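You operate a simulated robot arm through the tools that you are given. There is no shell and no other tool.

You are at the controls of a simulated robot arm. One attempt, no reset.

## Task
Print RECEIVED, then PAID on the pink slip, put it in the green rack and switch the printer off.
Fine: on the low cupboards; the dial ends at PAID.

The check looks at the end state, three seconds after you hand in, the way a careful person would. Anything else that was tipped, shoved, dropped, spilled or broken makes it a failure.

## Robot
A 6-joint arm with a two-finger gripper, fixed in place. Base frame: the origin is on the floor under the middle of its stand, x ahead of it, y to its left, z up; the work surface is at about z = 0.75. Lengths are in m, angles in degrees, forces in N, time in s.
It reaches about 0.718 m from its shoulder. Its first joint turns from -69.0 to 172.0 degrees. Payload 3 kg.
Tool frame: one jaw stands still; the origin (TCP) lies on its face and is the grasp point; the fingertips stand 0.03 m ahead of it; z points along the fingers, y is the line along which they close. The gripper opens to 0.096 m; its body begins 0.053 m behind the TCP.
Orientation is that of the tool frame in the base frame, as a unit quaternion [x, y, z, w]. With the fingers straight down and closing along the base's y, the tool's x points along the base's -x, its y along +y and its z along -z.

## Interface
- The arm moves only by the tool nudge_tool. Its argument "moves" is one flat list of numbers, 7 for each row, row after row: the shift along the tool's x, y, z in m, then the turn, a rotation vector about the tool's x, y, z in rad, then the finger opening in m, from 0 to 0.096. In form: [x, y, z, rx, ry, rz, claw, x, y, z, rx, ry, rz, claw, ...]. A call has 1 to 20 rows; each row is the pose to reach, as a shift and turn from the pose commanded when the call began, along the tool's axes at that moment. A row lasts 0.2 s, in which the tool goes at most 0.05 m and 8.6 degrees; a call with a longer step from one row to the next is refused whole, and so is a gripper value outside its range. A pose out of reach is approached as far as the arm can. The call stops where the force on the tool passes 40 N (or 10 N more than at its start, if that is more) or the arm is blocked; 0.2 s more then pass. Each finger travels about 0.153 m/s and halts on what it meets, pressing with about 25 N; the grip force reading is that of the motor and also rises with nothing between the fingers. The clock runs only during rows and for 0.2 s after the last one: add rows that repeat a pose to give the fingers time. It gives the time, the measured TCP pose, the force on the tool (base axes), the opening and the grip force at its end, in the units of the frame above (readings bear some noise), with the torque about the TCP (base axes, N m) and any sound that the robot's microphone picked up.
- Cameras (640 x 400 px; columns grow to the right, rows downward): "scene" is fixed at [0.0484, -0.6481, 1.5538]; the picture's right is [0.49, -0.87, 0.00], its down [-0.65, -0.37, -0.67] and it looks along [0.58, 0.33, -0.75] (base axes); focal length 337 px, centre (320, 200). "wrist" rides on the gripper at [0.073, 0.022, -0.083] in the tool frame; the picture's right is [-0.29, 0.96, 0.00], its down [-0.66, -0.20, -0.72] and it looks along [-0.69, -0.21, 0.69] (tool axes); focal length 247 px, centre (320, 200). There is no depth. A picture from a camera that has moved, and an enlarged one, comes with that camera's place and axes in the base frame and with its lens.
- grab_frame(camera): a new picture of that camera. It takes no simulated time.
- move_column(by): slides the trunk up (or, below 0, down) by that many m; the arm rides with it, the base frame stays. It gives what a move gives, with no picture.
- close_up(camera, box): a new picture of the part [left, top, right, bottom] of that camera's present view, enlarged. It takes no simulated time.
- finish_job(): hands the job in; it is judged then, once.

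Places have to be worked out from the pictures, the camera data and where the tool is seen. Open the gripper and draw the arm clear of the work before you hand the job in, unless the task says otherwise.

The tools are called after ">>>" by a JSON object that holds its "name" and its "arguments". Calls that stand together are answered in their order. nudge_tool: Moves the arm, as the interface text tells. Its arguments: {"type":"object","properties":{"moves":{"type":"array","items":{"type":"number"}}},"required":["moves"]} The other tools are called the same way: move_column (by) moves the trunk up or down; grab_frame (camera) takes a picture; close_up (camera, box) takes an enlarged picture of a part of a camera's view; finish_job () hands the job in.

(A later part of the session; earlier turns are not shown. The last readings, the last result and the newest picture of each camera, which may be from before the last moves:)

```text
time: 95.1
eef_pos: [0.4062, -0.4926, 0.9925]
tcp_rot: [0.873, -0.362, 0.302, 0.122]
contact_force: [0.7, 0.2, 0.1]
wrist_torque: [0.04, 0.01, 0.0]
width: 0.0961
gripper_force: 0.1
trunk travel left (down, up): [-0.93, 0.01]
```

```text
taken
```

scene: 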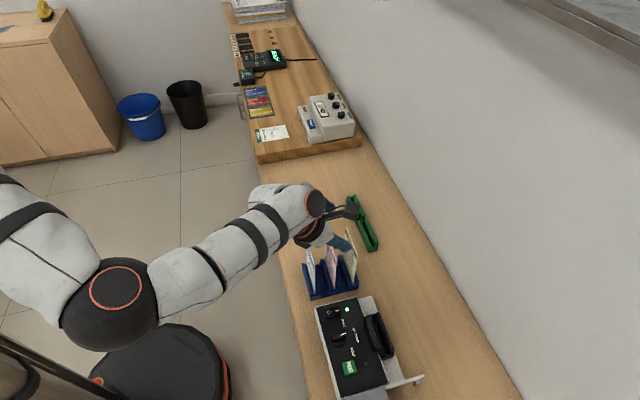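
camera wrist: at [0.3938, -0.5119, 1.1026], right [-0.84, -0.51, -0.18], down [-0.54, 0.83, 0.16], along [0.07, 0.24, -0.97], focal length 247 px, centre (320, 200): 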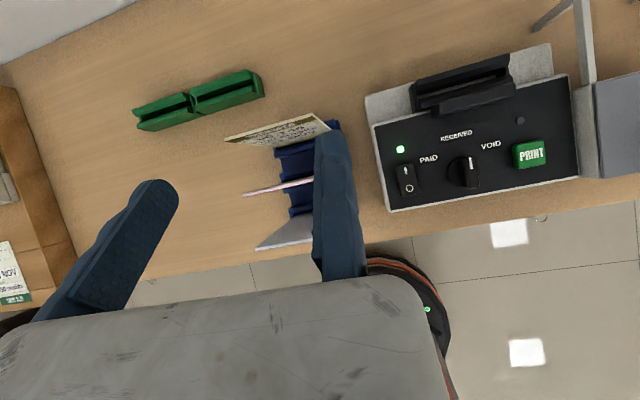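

Tilt is 38°. This nearly vertical view also shows the printer slot, so I zoom in on it to judge its true width and depth, and on the slip's top edge.

>>> {"name": "close_up", "arguments": {"camera": "wrist", "box": [400, 40, 520, 120]}}

>>> {"name": "close_up", "arguments": {"camera": "wrist", "box": [410, 75, 450, 102]}}

>>> {"name": "close_up", "arguments": {"camera": "wrist", "box": [220, 100, 340, 260]}}

```text
5.00 times, centred on (460, 80) of wrist
camera zoom: at [0.3938, -0.5119, 1.1026], right [-0.84, -0.51, -0.18], down [-0.54, 0.83, 0.16], along [0.07, 0.24, -0.97], focal length 1235 px, centre (-380, 800)
```

zoom: 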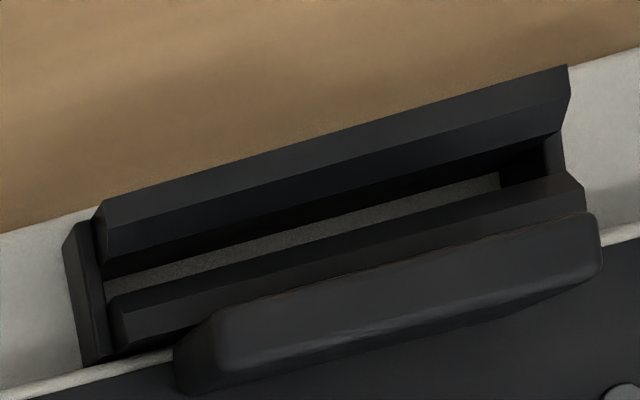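

```text
14.81 times, centred on (430, 88) of wrist
camera zoom: at [0.3938, -0.5119, 1.1026], right [-0.84, -0.51, -0.18], down [-0.54, 0.83, 0.16], along [0.07, 0.24, -0.97], focal length 3659 px, centre (-1310, 1852)
```

zoom: 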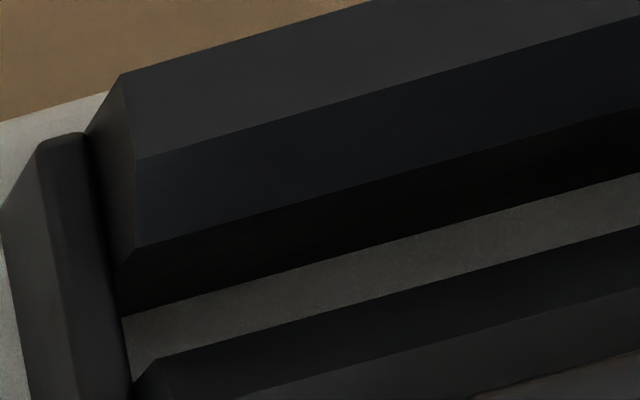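

```text
2.50 times, centred on (280, 180) of wrist
camera zoom: at [0.3938, -0.5119, 1.1026], right [-0.84, -0.51, -0.18], down [-0.54, 0.83, 0.16], along [0.07, 0.24, -0.97], focal length 617 px, centre (420, 250)
```

zoom: 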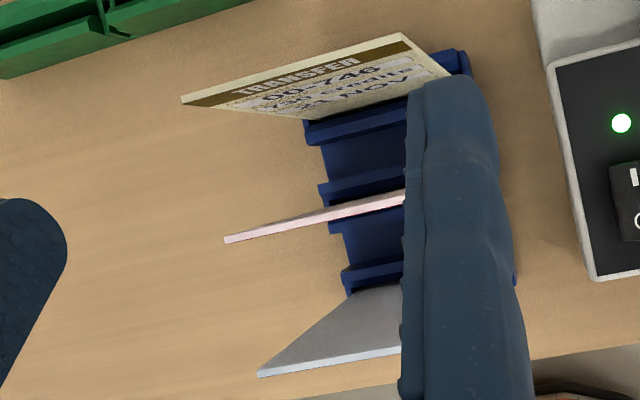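

Very informative: the slot floor is at z≈0.78, so the slip was fully seated. I check the dial angle and lamps from this top view.

>>> {"name": "close_up", "arguments": {"camera": "wrist", "box": [385, 110, 555, 215]}}

```text
3.76 times, centred on (470, 162) of wrist
camera zoom: at [0.3938, -0.5119, 1.1026], right [-0.84, -0.51, -0.18], down [-0.54, 0.83, 0.16], along [0.07, 0.24, -0.97], focal length 930 px, centre (-245, 341)
```

zoom: 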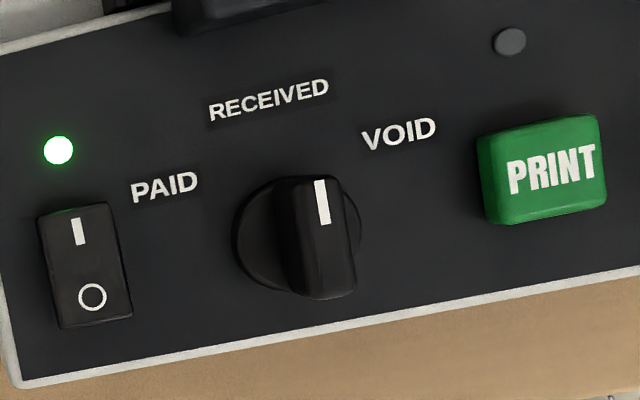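

The pointer reads about 3–5° past RECEIVED, and the slip had leaned, so I will fix both before printing again. First the dial: I un-tilt and hover over it with tool y at 225°, so closing the jaws will square the bar to RECEIVED.

>>> {"name": "nudge_tool", "arguments": {"moves": [-0.0051, 0.0271, -0.0042, 0, -0.1334, 0, 0.096, -0.0103, 0.0543, -0.0084, 0, -0.2668, 0, 0.08, -0.0154, 0.0814, -0.0126, 0, -0.4, 0, 0.06, -0.0206, 0.1086, -0.0168, 0, -0.5336, 0, 0.04, -0.0257, 0.1357, -0.021, 0, -0.667, 0, 0.03, -0.0257, 0.1357, -0.021, 0, -0.667, 0, 0.03]}}

>>> {"name": "grab_frame", "arguments": {"camera": "wrist"}}

```text
time: 96.5
eef_pos: [0.2865, -0.5648, 0.9938]
tcp_rot: [0.924, -0.382, -0.002, -0.003]
contact_force: [0.0, 0.3, -0.4]
wrist_torque: [-0.05, -0.04, 0.01]
width: 0.03
gripper_force: 0.1
trunk travel left (down, up): [-0.93, 0.01]
```

```text
taken
camera wrist: at [0.3222, -0.6322, 1.0751], right [-0.88, -0.47, 0.0], down [-0.32, 0.61, 0.73], along [-0.34, 0.64, -0.69], focal length 247 px, centre (320, 200)
```

wrist: 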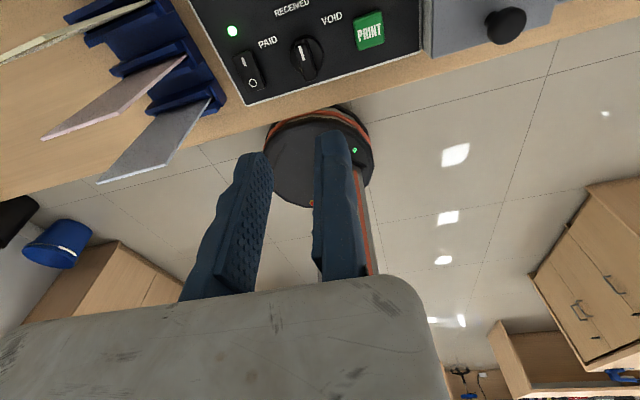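

Centred over the dial (bar 14 mm from the fixed jaw). I lower the column in two stages.

>>> {"name": "move_column", "arguments": {"by": -0.125}}

>>> {"name": "close_up", "arguments": {"camera": "wrist", "box": [200, 50, 440, 200]}}

```text
time: 98.0
eef_pos: [0.2847, -0.5659, 0.8683]
tcp_rot: [0.924, -0.383, -0.001, -0.002]
contact_force: [-0.7, 0.3, -1.1]
wrist_torque: [-0.03, -0.01, 0.0]
width: 0.03
gripper_force: 0.1
trunk travel left (down, up): [-0.805, 0.135]
```

```text
2.67 times, centred on (320, 125) of wrist
camera zoom: at [0.322, -0.6323, 0.9501], right [-0.88, -0.47, 0.0], down [-0.32, 0.61, 0.73], along [-0.34, 0.64, -0.69], focal length 659 px, centre (320, 400)
```

zoom: 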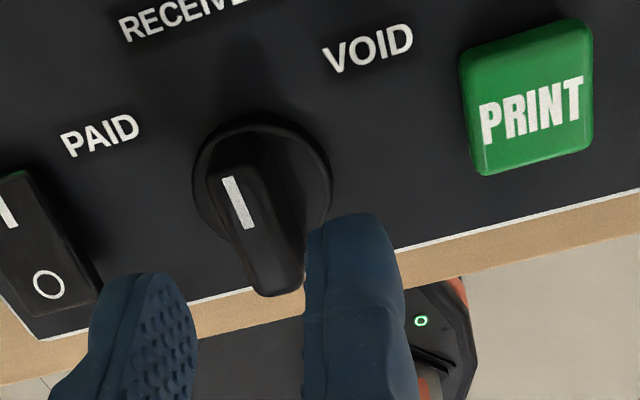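

Good straddle. I lower the last 2.6 cm, bring the fixed jaw next to the bar and close just enough to square it.

>>> {"name": "move_column", "arguments": {"by": -0.026}}

>>> {"name": "nudge_tool", "arguments": {"moves": [0, -0.003, 0, 0, 0, 0, 0.028, 0, -0.0065, 0, 0, 0, 0, 0.024, 0, -0.0065, 0, 0, 0, 0, 0.018, 0, -0.0065, 0, 0, 0, 0, 0.0145, 0, -0.0065, 0, 0, 0, 0, 0.013, 0, -0.0065, 0, 0, 0, 0, 0.013]}}

>>> {"name": "close_up", "arguments": {"camera": "wrist", "box": [200, 50, 440, 200]}}

```text
time: 98.7
eef_pos: [0.2866, -0.5667, 0.8423]
tcp_rot: [0.924, -0.383, -0.001, -0.003]
contact_force: [-1.4, -0.1, 0.2]
wrist_torque: [0.02, 0.01, 0.01]
width: 0.0299
gripper_force: 0.1
trunk travel left (down, up): [-0.779, 0.161]
```

```text
time: 100.1
eef_pos: [0.2904, -0.5607, 0.8431]
tcp_rot: [0.924, -0.382, 0.0, -0.002]
contact_force: [0.4, 1.7, -0.8]
wrist_torque: [0.02, -0.01, -0.03]
width: 0.0143
gripper_force: 1.0
trunk travel left (down, up): [-0.779, 0.161]
```

```text
2.67 times, centred on (320, 125) of wrist
camera zoom: at [0.3269, -0.6278, 0.924], right [-0.88, -0.47, 0.0], down [-0.32, 0.61, 0.73], along [-0.34, 0.64, -0.69], focal length 659 px, centre (320, 400)
```

zoom: 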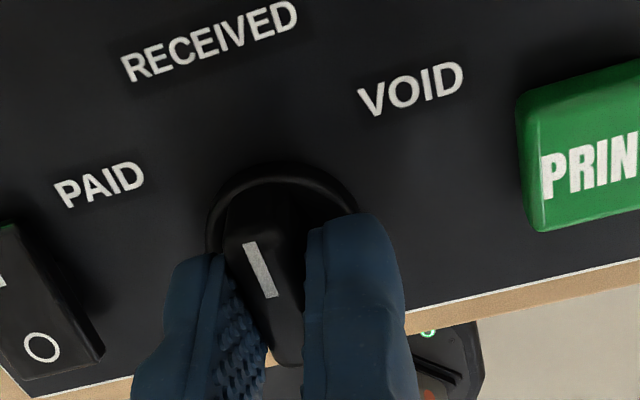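

The jaws touch the bar lightly at 14.3 mm. I squeeze a little more so it squares to the jaws, then release and lift.

>>> {"name": "nudge_tool", "arguments": {"moves": [0, 0, 0, 0, 0, 0, 0.009, 0, 0, 0, 0, 0, 0, 0.009, 0, 0, 0, 0, 0, 0, 0.009]}}

>>> {"name": "nudge_tool", "arguments": {"moves": [0, 0, 0, 0, 0, 0, 0.018, 0, 0.003, 0, 0, 0, 0, 0.026, 0, 0.004, 0, 0, 0, 0, 0.026]}}

>>> {"name": "move_column", "arguments": {"by": 0.15}}

>>> {"name": "close_up", "arguments": {"camera": "wrist", "box": [200, 0, 440, 150]}}

```text
time: 100.9
eef_pos: [0.2913, -0.5612, 0.8417]
tcp_rot: [0.924, -0.383, -0.001, -0.002]
contact_force: [2.9, 2.7, -1.3]
wrist_torque: [0.04, -0.02, 0.0]
width: 0.0136
gripper_force: 3.9
trunk travel left (down, up): [-0.779, 0.161]
```

```text
time: 101.7
eef_pos: [0.2885, -0.5628, 0.8428]
tcp_rot: [0.924, -0.382, -0.001, -0.003]
contact_force: [-0.3, 0.2, 1.1]
wrist_torque: [0.01, -0.01, -0.02]
width: 0.026
gripper_force: 0.1
trunk travel left (down, up): [-0.779, 0.161]
```

```text
time: 103.5
eef_pos: [0.2872, -0.5641, 0.9913]
tcp_rot: [0.924, -0.383, -0.001, -0.003]
contact_force: [0.3, -0.3, -0.2]
wrist_torque: [-0.02, -0.01, 0.03]
width: 0.026
gripper_force: 0.1
trunk travel left (down, up): [-0.929, 0.011]
```

```text
2.67 times, centred on (320, 75) of wrist
camera zoom: at [0.3232, -0.6311, 1.074], right [-0.88, -0.47, 0.0], down [-0.32, 0.61, 0.73], along [-0.34, 0.64, -0.69], focal length 659 px, centre (320, 533)
```

zoom: 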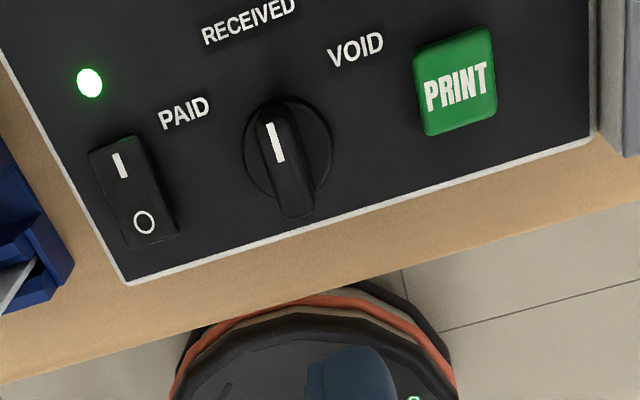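

I measure the dial angle again from the scene camera.

>>> {"name": "close_up", "arguments": {"camera": "scene", "box": [324, 312, 372, 348]}}

```text
11.11 times, centred on (348, 330) of scene
camera zoom: at [0.0484, -0.6481, 1.5538], right [0.49, -0.87, 0.0], down [-0.65, -0.37, -0.67], along [0.58, 0.33, -0.75], focal length 3743 px, centre (9, -1244)
```

zoom: 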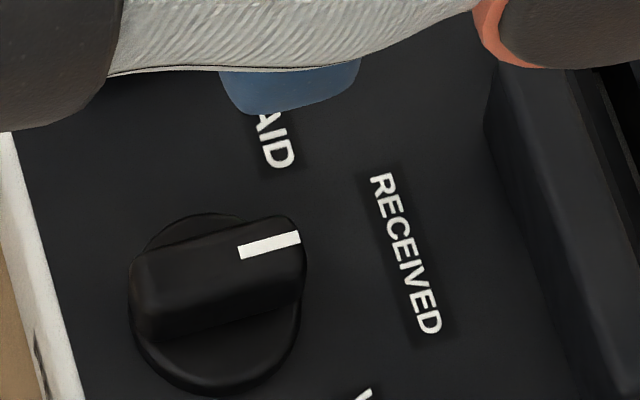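

The dial did not move when squeezed, so it sits in its RECEIVED detent. While the slip stands in the blue rack I take one more careful look at its face for any print.

>>> {"name": "close_up", "arguments": {"camera": "scene", "box": [314, 228, 346, 298]}}

>>> {"name": "close_up", "arguments": {"camera": "scene", "box": [318, 250, 342, 295]}}

>>> {"name": "close_up", "arguments": {"camera": "wrist", "box": [0, 0, 240, 200]}}

```text
5.71 times, centred on (330, 263) of scene
camera zoom: at [0.0484, -0.6481, 1.5538], right [0.49, -0.87, 0.0], down [-0.65, -0.37, -0.67], along [0.58, 0.33, -0.75], focal length 1925 px, centre (263, -160)
```

zoom: 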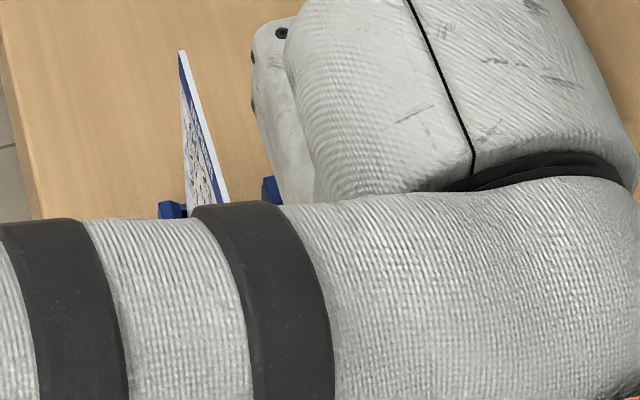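

```text
8.89 times, centred on (330, 272) of scene
camera zoom: at [0.0484, -0.6481, 1.5538], right [0.49, -0.87, 0.0], down [-0.65, -0.37, -0.67], along [0.58, 0.33, -0.75], focal length 2994 px, centre (231, -444)
```

zoom: 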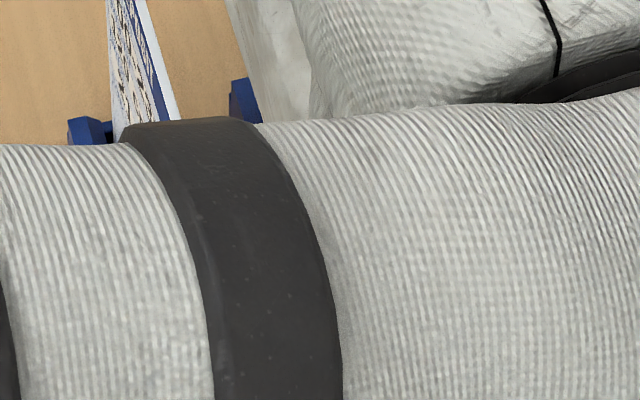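

```text
2.00 times, centred on (120, 100) of wrist
camera zoom: at [0.3232, -0.6311, 1.074], right [-0.88, -0.47, 0.0], down [-0.32, 0.61, 0.73], along [-0.34, 0.64, -0.69], focal length 494 px, centre (720, 400)
```

zoom: 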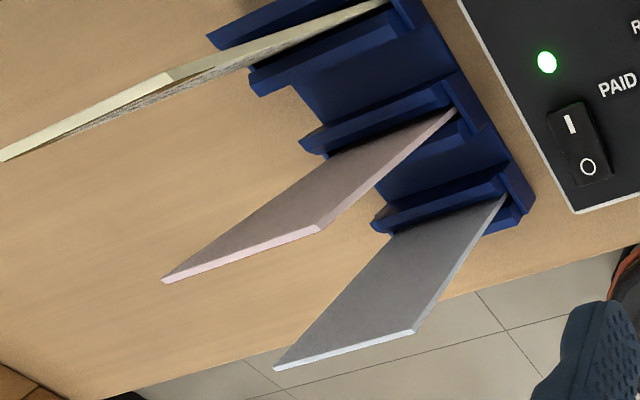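

Inconclusive from here. I go back to the slip with the 38° tilt to reinsert it more precisely, and will press PRINT more firmly this time.

>>> {"name": "nudge_tool", "arguments": {"moves": [0.0063, -0.0271, 0, 0, 0.1334, 0, 0.05, 0.0126, -0.0541, 0, 0, 0.2668, 0, 0.08, 0.0189, -0.0812, 0, 0, 0.4, 0, 0.096, 0.0252, -0.1082, 0, 0, 0.5336, 0, 0.096, 0.0315, -0.1353, -0.001, 0, 0.667, 0, 0.096]}}

>>> {"name": "close_up", "arguments": {"camera": "wrist", "box": [200, 100, 340, 240]}}

>>> {"name": "close_up", "arguments": {"camera": "scene", "box": [290, 210, 380, 310]}}

```text
time: 104.7
eef_pos: [0.4059, -0.4874, 0.9934]
tcp_rot: [0.873, -0.362, 0.302, 0.124]
contact_force: [-0.7, -0.4, 0.2]
wrist_torque: [-0.03, -0.01, -0.03]
width: 0.0959
gripper_force: 0.1
trunk travel left (down, up): [-0.929, 0.011]
```

```text
2.86 times, centred on (270, 170) of wrist
camera zoom: at [0.3934, -0.5076, 1.1037], right [-0.84, -0.51, -0.18], down [-0.54, 0.83, 0.16], along [0.07, 0.24, -0.97], focal length 706 px, centre (463, 286)
```

zoom: 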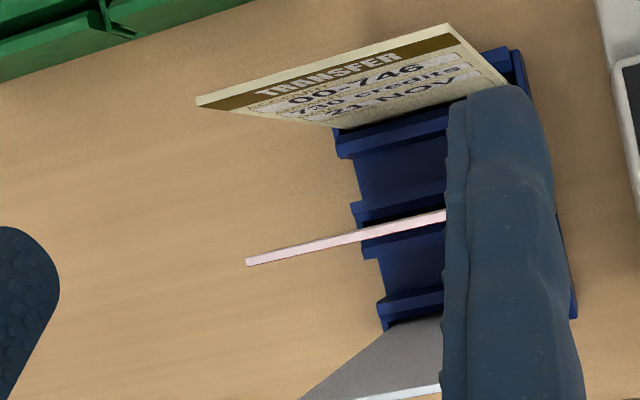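

```text
4.00 times, centred on (335, 260) of scene
camera zoom: at [0.0484, -0.6481, 1.5538], right [0.49, -0.87, 0.0], down [-0.65, -0.37, -0.67], along [0.58, 0.33, -0.75], focal length 1347 px, centre (260, -40)
```

zoom: 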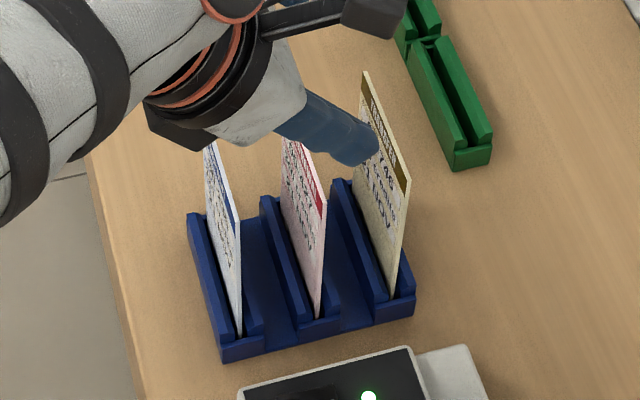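

The slip is upright at v≈0.6335 with the jaws clear on both sides. I lower to grip height.

>>> {"name": "move_column", "arguments": {"by": -0.07}}

>>> {"name": "move_column", "arguments": {"by": -0.026}}

>>> {"name": "grab_frame", "arguments": {"camera": "wrist"}}

>>> {"name": "close_up", "arguments": {"camera": "scene", "box": [290, 210, 380, 310]}}

```text
time: 105.8
eef_pos: [0.4047, -0.4899, 0.9234]
tcp_rot: [0.873, -0.362, 0.301, 0.123]
contact_force: [0.5, 0.0, 0.1]
wrist_torque: [0.0, 0.0, 0.02]
width: 0.0962
gripper_force: 0.1
trunk travel left (down, up): [-0.859, 0.081]
```

```text
time: 106.5
eef_pos: [0.405, -0.4898, 0.8984]
tcp_rot: [0.873, -0.361, 0.303, 0.123]
contact_force: [0.0, -0.8, 0.5]
wrist_torque: [-0.01, 0.0, 0.02]
width: 0.0959
gripper_force: 0.0
trunk travel left (down, up): [-0.833, 0.107]
```

```text
taken
camera wrist: at [0.3925, -0.5083, 1.0074], right [-0.84, -0.51, -0.18], down [-0.54, 0.83, 0.16], along [0.07, 0.24, -0.97], focal length 247 px, centre (320, 200)
```

wrist: 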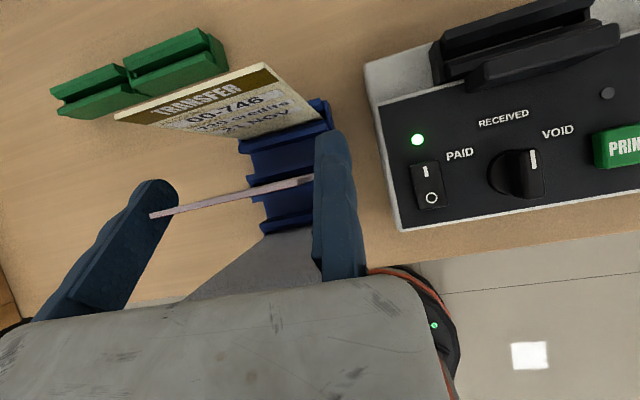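

```text
4.00 times, centred on (335, 260) of scene
camera zoom: at [0.0484, -0.6481, 1.5538], right [0.49, -0.87, 0.0], down [-0.65, -0.37, -0.67], along [0.58, 0.33, -0.75], focal length 1347 px, centre (260, -40)
```

zoom: 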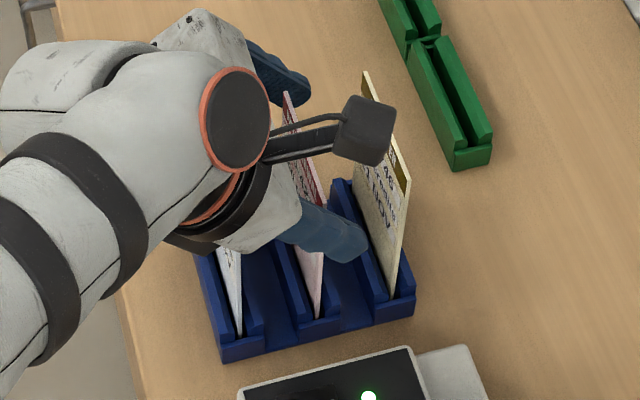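

Jaws straddle the slip cleanly. I move the fixed jaw in and close.

>>> {"name": "nudge_tool", "arguments": {"moves": [0, -0.004, 0, 0, 0, 0, 0.096, 0, -0.0075, 0, 0, 0, 0, 0.096, 0, -0.0075, 0, 0, 0, 0, 0.085, 0, -0.0075, 0, 0, 0, 0, 0.06, 0, -0.0075, 0, 0, 0, 0, 0.06, 0, -0.0075, 0, 0, 0, 0, 0.06]}}

>>> {"name": "move_column", "arguments": {"by": 0.105}}

>>> {"name": "close_up", "arguments": {"camera": "scene", "box": [290, 200, 380, 300]}}

```text
time: 107.9
eef_pos: [0.4096, -0.483, 0.8969]
tcp_rot: [0.874, -0.362, 0.301, 0.124]
contact_force: [-0.7, 1.0, -0.1]
wrist_torque: [0.05, 0.01, 0.0]
width: 0.0781
gripper_force: 25.0
trunk travel left (down, up): [-0.833, 0.107]
```

```text
time: 109.3
eef_pos: [0.4098, -0.4845, 1.0017]
tcp_rot: [0.874, -0.362, 0.301, 0.123]
contact_force: [0.2, 0.1, -0.1]
wrist_torque: [0.0, 0.02, 0.0]
width: 0.0781
gripper_force: 24.7
trunk travel left (down, up): [-0.938, 0.002]
```

```text
4.00 times, centred on (335, 250) of scene
camera zoom: at [0.0484, -0.6481, 1.5538], right [0.49, -0.87, 0.0], down [-0.65, -0.37, -0.67], along [0.58, 0.33, -0.75], focal length 1347 px, centre (260, 0)
```

zoom: 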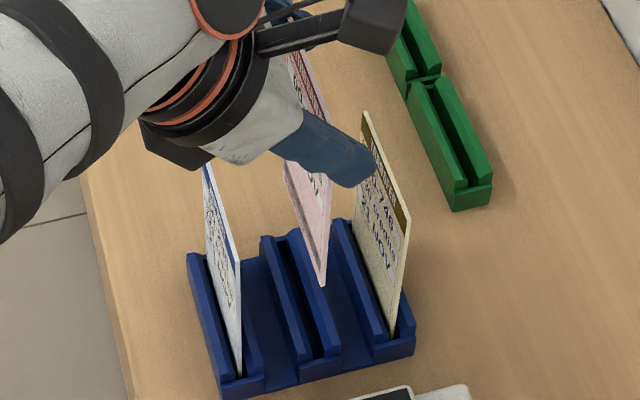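

Gripped and lifted; it hangs vertical within about half a degree. I take an L-shaped path: along the lane, outward past the yellow slip, then along to above the slot.

>>> {"name": "nudge_tool", "arguments": {"moves": [0, 0.0388, 0, 0, 0, 0, 0.06, 0, 0.0776, -0.0002, 0, 0, 0, 0.06, 0.0237, 0.0777, 0.0183, 0, 0, 0, 0.06, 0.0474, 0.0777, 0.0368, 0, 0, 0, 0.06, 0.0474, 0.1118, 0.0368, 0, 0, 0, 0.06, 0.0474, 0.1459, 0.0368, 0, 0, 0, 0.06, 0.0474, 0.18, 0.0368, 0, 0, 0, 0.06]}}

>>> {"name": "grab_frame", "arguments": {"camera": "wrist"}}

>>> {"name": "grab_frame", "arguments": {"camera": "scene"}}

```text
time: 110.9
eef_pos: [0.3256, -0.6543, 1.003]
tcp_rot: [0.873, -0.362, 0.302, 0.124]
contact_force: [-0.6, 0.0, 0.0]
wrist_torque: [0.0, 0.01, 0.0]
width: 0.0779
gripper_force: 24.6
trunk travel left (down, up): [-0.938, 0.002]
```

```text
taken
camera wrist: at [0.3125, -0.6736, 1.1122], right [-0.84, -0.51, -0.18], down [-0.54, 0.83, 0.16], along [0.07, 0.24, -0.97], focal length 247 px, centre (320, 200)
```

wrist: 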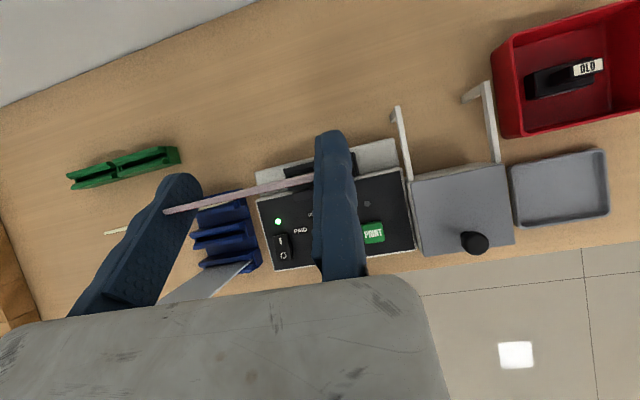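

```text
taken
```

scene: 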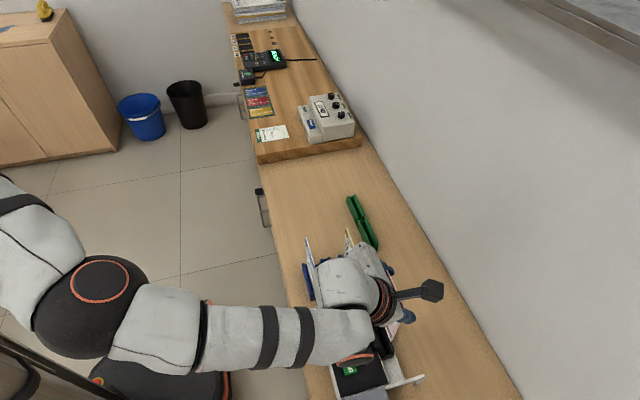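

All within reach; TCP at u≈-0.232, v≈0.693. I check the slip's bottom corner against the slot.

>>> {"name": "close_up", "arguments": {"camera": "scene", "box": [370, 300, 420, 345]}}

>>> {"name": "close_up", "arguments": {"camera": "wrist", "box": [240, 120, 360, 200]}}

```text
8.89 times, centred on (395, 322) of scene
camera zoom: at [0.0484, -0.6481, 1.5538], right [0.49, -0.87, 0.0], down [-0.65, -0.37, -0.67], along [0.58, 0.33, -0.75], focal length 2994 px, centre (-347, -889)
```

zoom: 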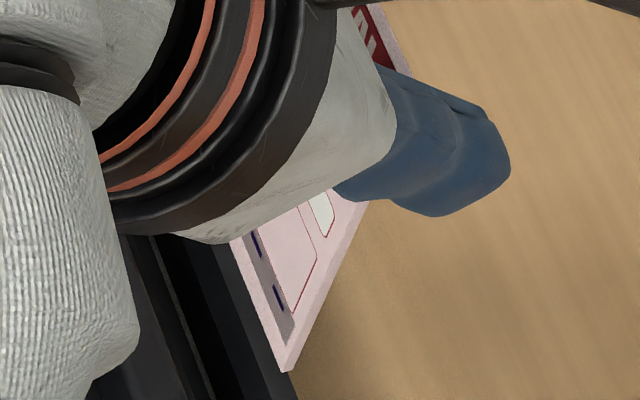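

```text
5.00 times, centred on (300, 160) of wrist
camera zoom: at [0.3125, -0.6736, 1.1122], right [-0.84, -0.51, -0.18], down [-0.54, 0.83, 0.16], along [0.07, 0.24, -0.97], focal length 1235 px, centre (420, 400)
```

zoom: 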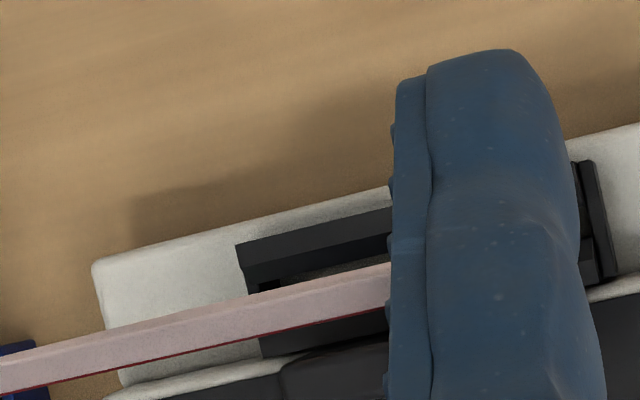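

The slip's bottom corner projects to v≈0.6945, in the middle of the slot, and it hangs vertical. I lower it in, then feel for the floor gently.

>>> {"name": "move_column", "arguments": {"by": -0.06}}

>>> {"name": "close_up", "arguments": {"camera": "wrist", "box": [240, 120, 360, 200]}}

>>> {"name": "move_column", "arguments": {"by": -0.015}}

>>> {"name": "move_column", "arguments": {"by": -0.003}}

```text
time: 111.9
eef_pos: [0.3245, -0.6522, 0.9437]
tcp_rot: [0.873, -0.362, 0.303, 0.124]
contact_force: [-0.9, 0.0, -0.2]
wrist_torque: [-0.02, -0.04, 0.01]
width: 0.0783
gripper_force: 24.7
trunk travel left (down, up): [-0.878, 0.062]
```

```text
5.00 times, centred on (300, 160) of wrist
camera zoom: at [0.313, -0.6727, 1.0524], right [-0.84, -0.51, -0.18], down [-0.54, 0.83, 0.16], along [0.07, 0.24, -0.97], focal length 1235 px, centre (420, 400)
```

zoom: 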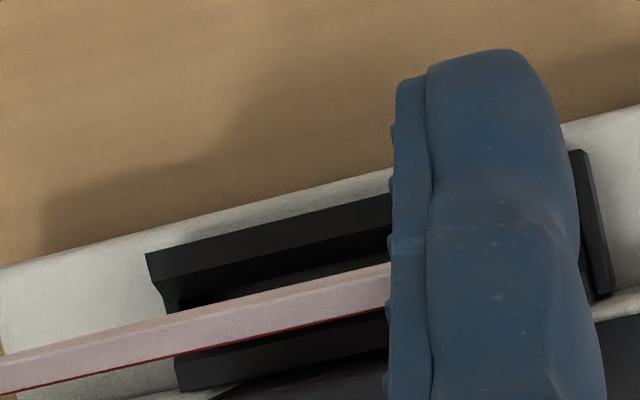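

```text
time: 112.5
eef_pos: [0.3243, -0.6527, 0.927]
tcp_rot: [0.873, -0.362, 0.302, 0.123]
contact_force: [0.6, -0.1, 0.0]
wrist_torque: [-0.01, -0.01, 0.02]
width: 0.0778
gripper_force: 25.3
trunk travel left (down, up): [-0.863, 0.077]
```

```text
time: 113.0
eef_pos: [0.3247, -0.6536, 0.9247]
tcp_rot: [0.874, -0.362, 0.301, 0.123]
contact_force: [0.0, -0.1, 0.5]
wrist_torque: [0.01, 0.04, -0.04]
width: 0.0782
gripper_force: 25.4
trunk travel left (down, up): [-0.86, 0.08]
```

No contact yet at bottom ≈0.784. I go on in 1–2 mm steps.

>>> {"name": "move_column", "arguments": {"by": -0.002}}

>>> {"name": "move_column", "arguments": {"by": -0.0015}}

```text
time: 113.5
eef_pos: [0.3239, -0.6532, 0.9221]
tcp_rot: [0.873, -0.362, 0.301, 0.124]
contact_force: [0.0, -1.2, 0.7]
wrist_torque: [-0.02, 0.0, 0.02]
width: 0.0779
gripper_force: 24.4
trunk travel left (down, up): [-0.858, 0.082]
```

```text
time: 114.0
eef_pos: [0.3256, -0.654, 0.9231]
tcp_rot: [0.874, -0.362, 0.301, 0.124]
contact_force: [-0.4, 0.0, 3.4]
wrist_torque: [-0.03, -0.05, -0.04]
width: 0.0781
gripper_force: 25.4
trunk travel left (down, up): [-0.857, 0.083]
```

Gentle floor contact at 3.4 N. I check the second lamp with the slip held upright on the floor.

>>> {"name": "grab_frame", "arguments": {"camera": "wrist"}}

>>> {"name": "close_up", "arguments": {"camera": "wrist", "box": [330, 130, 450, 230]}}

```text
taken
camera wrist: at [0.3128, -0.6723, 1.0317], right [-0.84, -0.51, -0.18], down [-0.54, 0.83, 0.16], along [0.07, 0.23, -0.97], focal length 247 px, centre (320, 200)
```

wrist: 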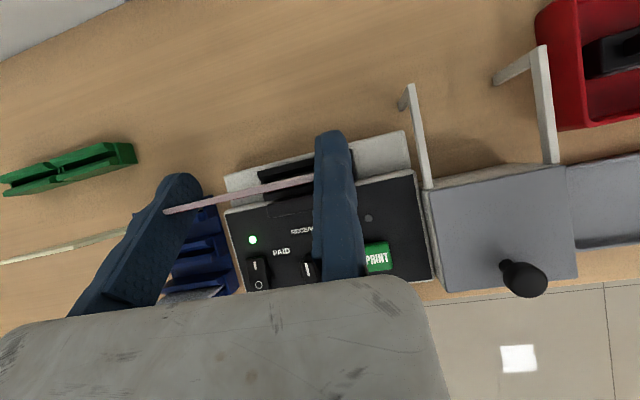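

```text
4.00 times, centred on (390, 180) of wrist
camera zoom: at [0.3128, -0.6723, 1.0317], right [-0.84, -0.51, -0.18], down [-0.54, 0.83, 0.16], along [0.07, 0.23, -0.97], focal length 988 px, centre (40, 280)
```

zoom: 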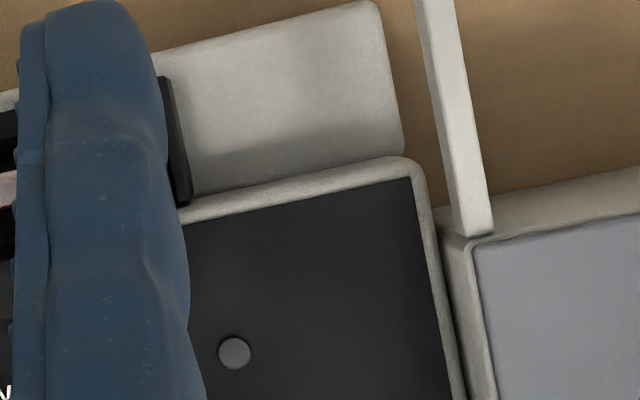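

The lamp is still dark, so it is not a slip sensor. I release the slip as gently as possible.

>>> {"name": "nudge_tool", "arguments": {"moves": [0, 0, 0, 0, 0, 0, 0.077, 0, 0, 0, 0, 0, 0, 0.079, 0, 0, 0, 0, 0, 0, 0.081, 0, 0, 0, 0, 0, 0, 0.085, 0, 0.001, 0, 0, 0, 0, 0.09, 0, 0.002, 0, 0, 0, 0, 0.095, 0, 0.004, 0, 0, 0, 0, 0.095, 0, 0.006, 0, 0, 0, 0, 0.095]}}

>>> {"name": "grab_frame", "arguments": {"camera": "wrist"}}

```text
time: 115.8
eef_pos: [0.3202, -0.6568, 0.9212]
tcp_rot: [0.873, -0.361, 0.303, 0.122]
contact_force: [0.1, 0.0, -0.4]
wrist_torque: [-0.01, -0.01, -0.01]
width: 0.095
gripper_force: 0.0
trunk travel left (down, up): [-0.857, 0.083]
```

```text
taken
camera wrist: at [0.309, -0.6765, 1.031], right [-0.84, -0.51, -0.18], down [-0.54, 0.83, 0.16], along [0.07, 0.24, -0.97], focal length 247 px, centre (320, 200)
```

wrist: 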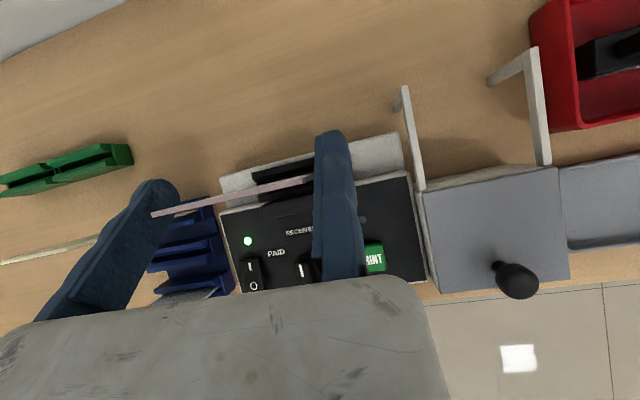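

The slip is standing upright in the slot this time. I raise the column straight up.

>>> {"name": "move_column", "arguments": {"by": 0.082}}

>>> {"name": "close_up", "arguments": {"camera": "wrist", "box": [200, 110, 360, 230]}}

```text
time: 117.0
eef_pos: [0.3216, -0.6564, 1.0032]
tcp_rot: [0.874, -0.362, 0.302, 0.123]
contact_force: [0.1, -0.4, -1.0]
wrist_torque: [0.02, -0.02, -0.02]
width: 0.0949
gripper_force: 0.1
trunk travel left (down, up): [-0.939, 0.001]
```

```text
3.33 times, centred on (280, 170) of wrist
camera zoom: at [0.309, -0.6765, 1.1128], right [-0.84, -0.51, -0.18], down [-0.54, 0.83, 0.16], along [0.07, 0.24, -0.97], focal length 823 px, centre (453, 300)
```

zoom: 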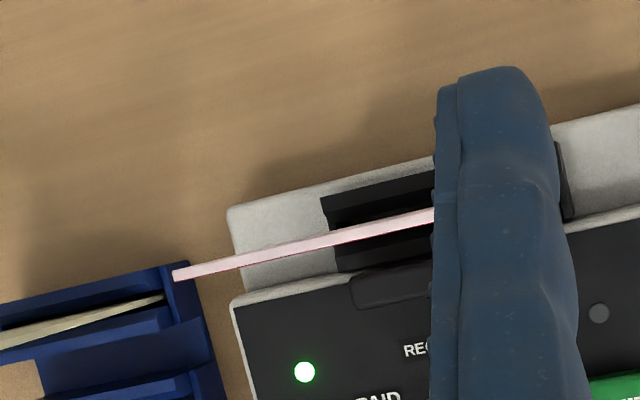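

Upright confirmed. Now I un-tilt back to the intermediate spot, closing the fingers.

>>> {"name": "nudge_tool", "arguments": {"moves": [-0.0119, -0.0231, -0.0092, 0, -0.111, 0, 0.095, -0.0237, -0.0461, -0.0183, 0, -0.222, 0, 0.095, -0.0356, -0.0692, -0.0275, 0, -0.333, 0, 0.07, -0.0475, -0.0922, -0.0366, 0, -0.444, 0, 0.04, -0.0593, -0.1153, -0.0458, 0, -0.556, 0, 0.01, -0.0712, -0.1383, -0.0549, 0, -0.667, 0, 0, -0.0712, -0.1383, -0.0549, 0, -0.667, 0, 0]}}

>>> {"name": "nudge_tool", "arguments": {"moves": [0, 0, 0, 0, 0, -0.143, 0, 0, 0, 0, 0, 0, -0.286, 0, 0, 0, 0, 0, 0, -0.429, 0, 0, 0, 0, 0, 0, -0.572, 0, 0, 0, 0, 0, 0, -0.715, 0, 0, 0, 0, 0, 0, -0.858, 0, 0, 0, 0, 0, 0, -1.001, 0, 0, 0, 0, 0, 0, -1.144, 0, 0, 0, 0, 0, 0, -1.287, 0, 0, 0, 0, 0, 0, -1.43, 0, 0, 0, 0, 0, 0, -1.5708, 0]}}

>>> {"name": "close_up", "arguments": {"camera": "scene", "box": [310, 280, 420, 400]}}

```text
time: 118.6
eef_pos: [0.3559, -0.4957, 1.0021]
tcp_rot: [0.924, -0.382, -0.001, -0.002]
contact_force: [0.0, 1.5, 0.3]
wrist_torque: [0.01, -0.02, -0.01]
width: 0.0002
gripper_force: 24.6
trunk travel left (down, up): [-0.939, 0.001]
```

```text
time: 121.0
eef_pos: [0.3558, -0.497, 1.0027]
tcp_rot: [0.923, 0.384, 0.001, -0.002]
contact_force: [1.5, 0.1, 0.1]
wrist_torque: [-0.01, -0.02, 0.0]
width: 0.0002
gripper_force: 25.0
trunk travel left (down, up): [-0.939, 0.001]
```

```text
3.33 times, centred on (365, 340) of scene
camera zoom: at [0.0484, -0.6481, 1.5538], right [0.49, -0.87, 0.0], down [-0.65, -0.37, -0.67], along [0.58, 0.33, -0.75], focal length 1123 px, centre (170, -267)
```

zoom: 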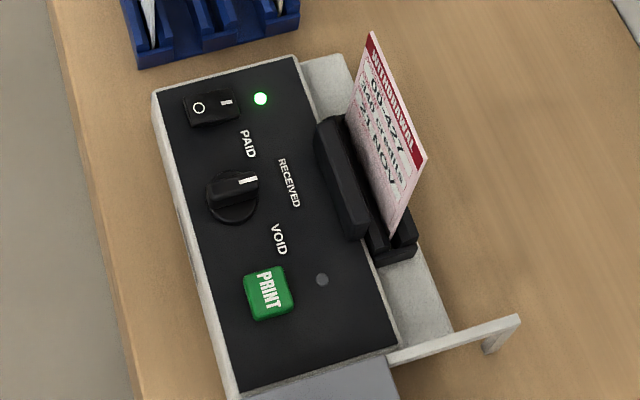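

The slip stands upright in the slot. I tilt toward -u and go above PRINT again.

>>> {"name": "nudge_tool", "arguments": {"moves": [-0.0277, 0.0005, 0, 0, -0.105, 0, 0, -0.0553, 0.001, 0, 0, -0.21, 0, 0, -0.083, 0.0015, 0, 0, -0.315, 0, 0, -0.1107, 0.002, 0, 0, -0.42, 0, 0, -0.1383, 0.002, 0, 0, -0.524, 0, 0]}}

>>> {"name": "move_column", "arguments": {"by": -0.14}}

>>> {"name": "close_up", "arguments": {"camera": "scene", "box": [310, 290, 420, 390]}}

>>> {"name": "grab_frame", "arguments": {"camera": "wrist"}}

```text
time: 122.2
eef_pos: [0.2577, -0.5972, 1.0038]
tcp_rot: [0.892, 0.37, -0.239, 0.097]
contact_force: [-0.6, 0.4, -0.4]
wrist_torque: [0.04, -0.01, -0.02]
width: 0.0
gripper_force: 24.8
trunk travel left (down, up): [-0.939, 0.001]
```

```text
time: 123.9
eef_pos: [0.2583, -0.5949, 0.8643]
tcp_rot: [0.892, 0.37, -0.238, 0.097]
contact_force: [0.8, 0.2, 0.1]
wrist_torque: [-0.02, 0.02, 0.04]
width: 0.0002
gripper_force: 24.8
trunk travel left (down, up): [-0.799, 0.141]
```

```text
4.00 times, centred on (365, 340) of scene
camera zoom: at [0.0484, -0.6481, 1.5538], right [0.49, -0.87, 0.0], down [-0.65, -0.37, -0.67], along [0.58, 0.33, -0.75], focal length 1347 px, centre (140, -360)
```

zoom: 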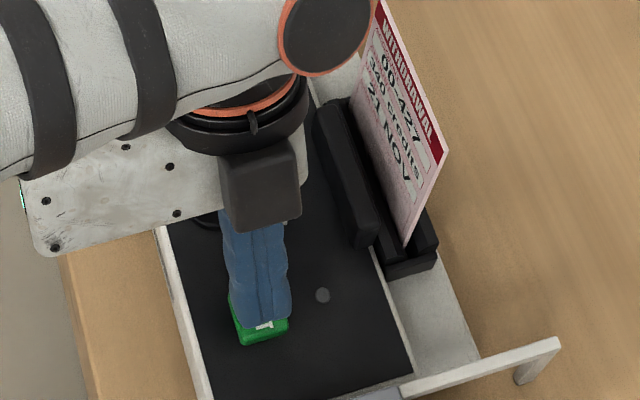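

```text
taken
camera wrist: at [0.3478, -0.5362, 0.8985], right [0.5, -0.86, 0.14], down [-0.29, -0.01, 0.96], along [-0.82, -0.52, -0.25], focal length 247 px, centre (320, 200)
```

wrist: 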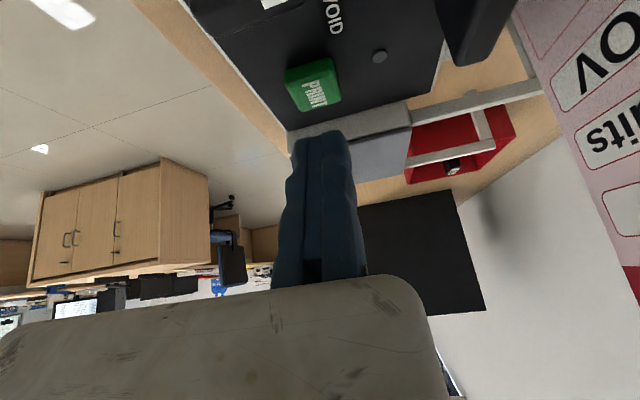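

Fingers are over PRINT and the slip is clear. I lower a little more and press firmly with a hold.

>>> {"name": "move_column", "arguments": {"by": -0.017}}

>>> {"name": "nudge_tool", "arguments": {"moves": [0.002, 0, 0.0035, 0, 0, 0, 0, 0.0035, 0, 0.0061, 0, 0, 0, 0, 0.0045, 0, 0.0078, 0, 0, 0, 0, 0.0054, 0, 0.0096, 0, 0, 0, 0, 0.0059, 0, 0.0104, 0, 0, 0, 0, 0.0059, 0, 0.0104, 0, 0, 0, 0]}}

>>> {"name": "grab_frame", "arguments": {"camera": "wrist"}}

>>> {"name": "close_up", "arguments": {"camera": "scene", "box": [310, 290, 420, 390]}}

```text
time: 124.5
eef_pos: [0.2569, -0.596, 0.8465]
tcp_rot: [0.892, 0.371, -0.238, 0.098]
contact_force: [-0.5, 1.2, 0.2]
wrist_torque: [-0.01, -0.01, 0.02]
width: 0.0002
gripper_force: 25.3
trunk travel left (down, up): [-0.782, 0.158]
```

```text
time: 125.9
eef_pos: [0.2582, -0.5954, 0.8359]
tcp_rot: [0.893, 0.37, -0.239, 0.099]
contact_force: [1.2, -6.1, 13.7]
wrist_torque: [-0.28, 0.03, 0.0]
width: 0.006
gripper_force: 33.4
trunk travel left (down, up): [-0.782, 0.158]
heard: click
```

```text
taken
camera wrist: at [0.3478, -0.5362, 0.871], right [0.5, -0.86, 0.15], down [-0.29, -0.01, 0.96], along [-0.82, -0.52, -0.25], focal length 247 px, centre (320, 200)
```

wrist: 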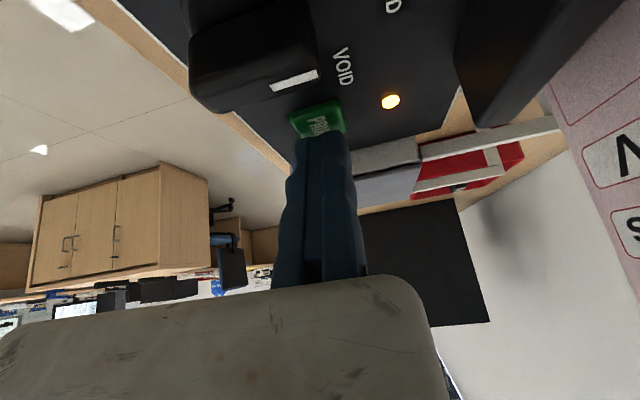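

```text
4.00 times, centred on (365, 340) of scene
camera zoom: at [0.0484, -0.6481, 1.5538], right [0.49, -0.87, 0.0], down [-0.65, -0.37, -0.67], along [0.58, 0.33, -0.75], focal length 1347 px, centre (140, -360)
```

zoom: 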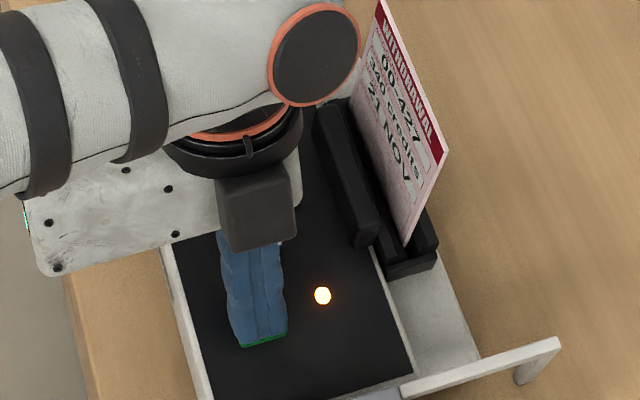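

The second lamp lit orange this time, so printing is under way. I lift off the button and wait a moment.

>>> {"name": "nudge_tool", "arguments": {"moves": [-0.003, 0, -0.005, 0, 0, 0, 0, -0.006, 0, -0.011, 0, 0, 0, 0, -0.009, 0, -0.016, 0, 0, 0, 0, -0.009, 0, -0.016, 0, 0, 0, 0, -0.009, 0, -0.016, 0, 0, 0, 0]}}

>>> {"name": "close_up", "arguments": {"camera": "scene", "box": [310, 290, 420, 390]}}

```text
time: 127.1
eef_pos: [0.2577, -0.5941, 0.8541]
tcp_rot: [0.893, 0.37, -0.238, 0.097]
contact_force: [-1.4, 0.2, 0.0]
wrist_torque: [0.04, -0.01, -0.01]
width: 0.0001
gripper_force: 32.7
trunk travel left (down, up): [-0.782, 0.158]
```

```text
4.00 times, centred on (365, 340) of scene
camera zoom: at [0.0484, -0.6481, 1.5538], right [0.49, -0.87, 0.0], down [-0.65, -0.37, -0.67], along [0.58, 0.33, -0.75], focal length 1347 px, centre (140, -360)
```

zoom: 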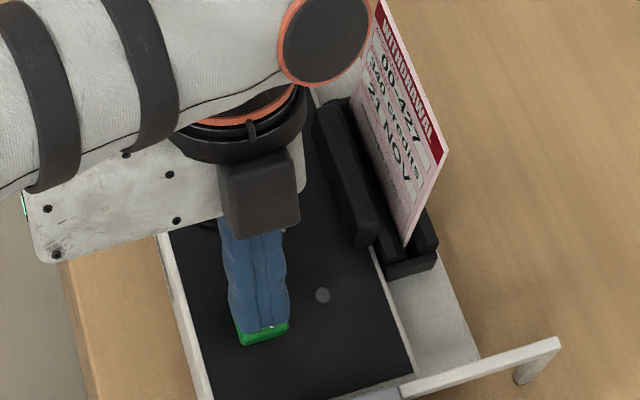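

The lamp went out again. I look for the print on the slip, which is now upright and partly visible.

>>> {"name": "close_up", "arguments": {"camera": "scene", "box": [376, 310, 424, 355]}}

>>> {"name": "close_up", "arguments": {"camera": "scene", "box": [396, 320, 426, 354]}}

```text
8.89 times, centred on (400, 332) of scene
camera zoom: at [0.0484, -0.6481, 1.5538], right [0.49, -0.87, 0.0], down [-0.65, -0.37, -0.67], along [0.58, 0.33, -0.75], focal length 2994 px, centre (-391, -978)
```

zoom: 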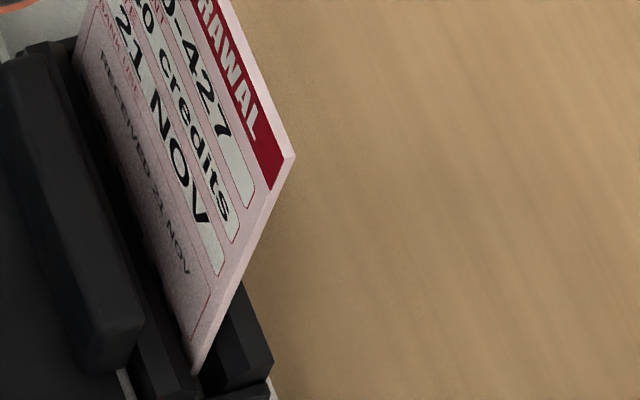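

```text
11.76 times, centred on (411, 337) of scene
camera zoom: at [0.0484, -0.6481, 1.5538], right [0.49, -0.87, 0.0], down [-0.65, -0.37, -0.67], along [0.58, 0.33, -0.75], focal length 3963 px, centre (-751, -1412)
```

zoom: 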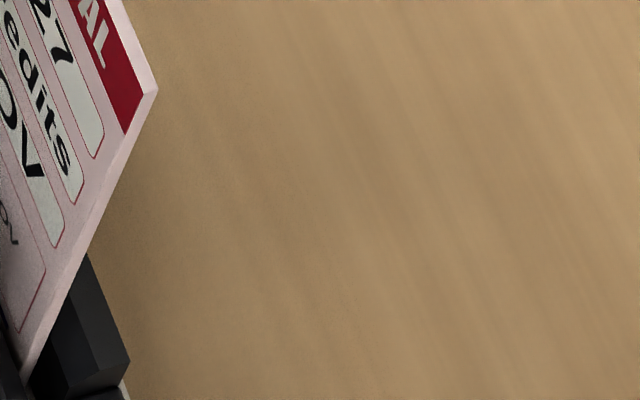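

The slip now reads "RECEIVED 21 NOV". Next I turn the dial to PAID without disturbing the standing slip. First I raise the column and un-tilt back to the intermediate spot.

>>> {"name": "move_column", "arguments": {"by": 0.148}}

>>> {"name": "nudge_tool", "arguments": {"moves": [0.024, 0, -0.014, 0, 0.105, 0, 0, 0.048, 0, -0.028, 0, 0.21, 0, 0, 0.072, 0, -0.042, 0, 0.315, 0, 0, 0.096, 0, -0.056, 0, 0.42, 0, 0, 0.12, 0, -0.07, 0, 0.523, 0, 0]}}

>>> {"name": "nudge_tool", "arguments": {"moves": [0, 0, 0, 0, 0, 0.143, 0, 0, 0, 0, 0, 0, 0.286, 0, 0, 0, 0, 0, 0, 0.429, 0, 0, 0, 0, 0, 0, 0.572, 0, 0, 0, 0, 0, 0, 0.715, 0, 0, 0, 0, 0, 0, 0.858, 0, 0, 0, 0, 0, 0, 1.001, 0.01, 0, 0, 0, 0, 0, 1.144, 0.02, 0, 0, 0, 0, 0, 1.287, 0.03, 0, 0, 0, 0, 0, 1.43, 0.03, 0, 0, 0, 0, 0, 1.5708, 0.03]}}

>>> {"name": "close_up", "arguments": {"camera": "scene", "box": [310, 280, 420, 400]}}

```text
time: 128.9
eef_pos: [0.259, -0.5965, 1.0013]
tcp_rot: [0.893, 0.37, -0.238, 0.097]
contact_force: [-0.1, -0.3, 0.3]
wrist_torque: [0.0, -0.01, 0.02]
width: 0.0001
gripper_force: 33.4
trunk travel left (down, up): [-0.93, 0.01]
```

```text
time: 130.1
eef_pos: [0.358, -0.497, 1.0022]
tcp_rot: [0.924, 0.382, 0.001, -0.003]
contact_force: [-0.3, 0.5, -0.2]
wrist_torque: [0.03, 0.0, 0.04]
width: 0.0
gripper_force: 32.9
trunk travel left (down, up): [-0.93, 0.01]
```

```text
time: 132.5
eef_pos: [0.356, -0.4979, 1.0029]
tcp_rot: [0.924, -0.383, -0.002, -0.001]
contact_force: [-0.2, 0.7, 0.2]
wrist_torque: [-0.02, 0.0, -0.01]
width: 0.0299
gripper_force: 0.1
trunk travel left (down, up): [-0.93, 0.01]
```

```text
3.33 times, centred on (365, 340) of scene
camera zoom: at [0.0484, -0.6481, 1.5538], right [0.49, -0.87, 0.0], down [-0.65, -0.37, -0.67], along [0.58, 0.33, -0.75], focal length 1123 px, centre (170, -267)
```

zoom: 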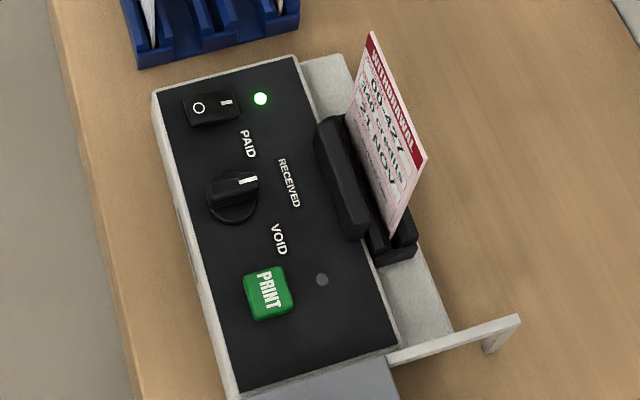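

The slip still stands upright. I move over the dial with a 12° outward tilt so the camera stays away from the slip.

>>> {"name": "nudge_tool", "arguments": {"moves": [-0.0005, 0.0323, 0, 0, 0.07, 0, 0.03, -0.001, 0.0645, 0, 0, 0.14, 0, 0.03, -0.0015, 0.0968, 0, 0, 0.2094, 0, 0.03, -0.0015, 0.0968, 0, 0, 0.2094, 0, 0.03]}}

>>> {"name": "move_column", "arguments": {"by": -0.13}}

>>> {"name": "close_up", "arguments": {"camera": "wrist", "box": [180, 30, 460, 210]}}

>>> {"name": "close_up", "arguments": {"camera": "scene", "box": [310, 270, 430, 370]}}

```text
time: 133.5
eef_pos: [0.3007, -0.5613, 0.9897]
tcp_rot: [0.919, -0.381, 0.096, 0.039]
contact_force: [0.7, 0.6, -0.2]
wrist_torque: [-0.01, 0.03, 0.05]
width: 0.0299
gripper_force: 0.0
out of reach, approached as far as the arm can: row 3, 4
trunk travel left (down, up): [-0.93, 0.01]
```

```text
time: 135.0
eef_pos: [0.2999, -0.5615, 0.8584]
tcp_rot: [0.919, -0.38, 0.096, 0.038]
contact_force: [-1.8, 1.3, 2.9]
wrist_torque: [0.02, 0.08, 0.03]
width: 0.03
gripper_force: 0.1
trunk travel left (down, up): [-0.8, 0.14]
```

```text
2.22 times, centred on (320, 120) of wrist
camera zoom: at [0.3221, -0.6153, 0.9548], right [-0.88, -0.47, -0.06], down [-0.42, 0.7, 0.57], along [-0.23, 0.53, -0.82], focal length 549 px, centre (320, 378)
```

zoom: 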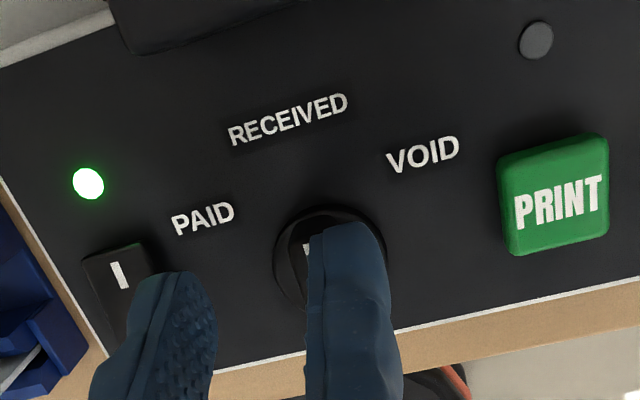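

```text
4.00 times, centred on (370, 320) of scene
camera zoom: at [0.0484, -0.6481, 1.5538], right [0.49, -0.87, 0.0], down [-0.65, -0.37, -0.67], along [0.58, 0.33, -0.75], focal length 1347 px, centre (120, -280)
```

zoom: 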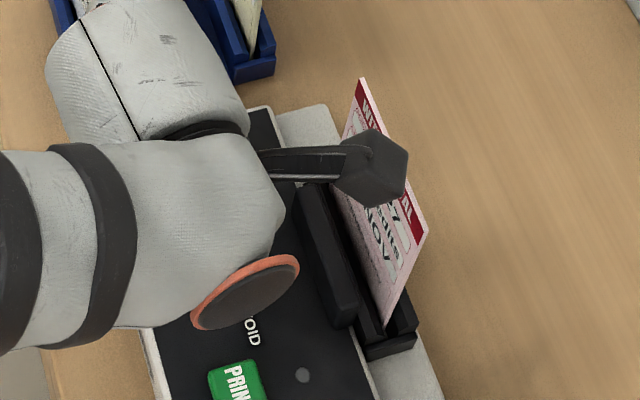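

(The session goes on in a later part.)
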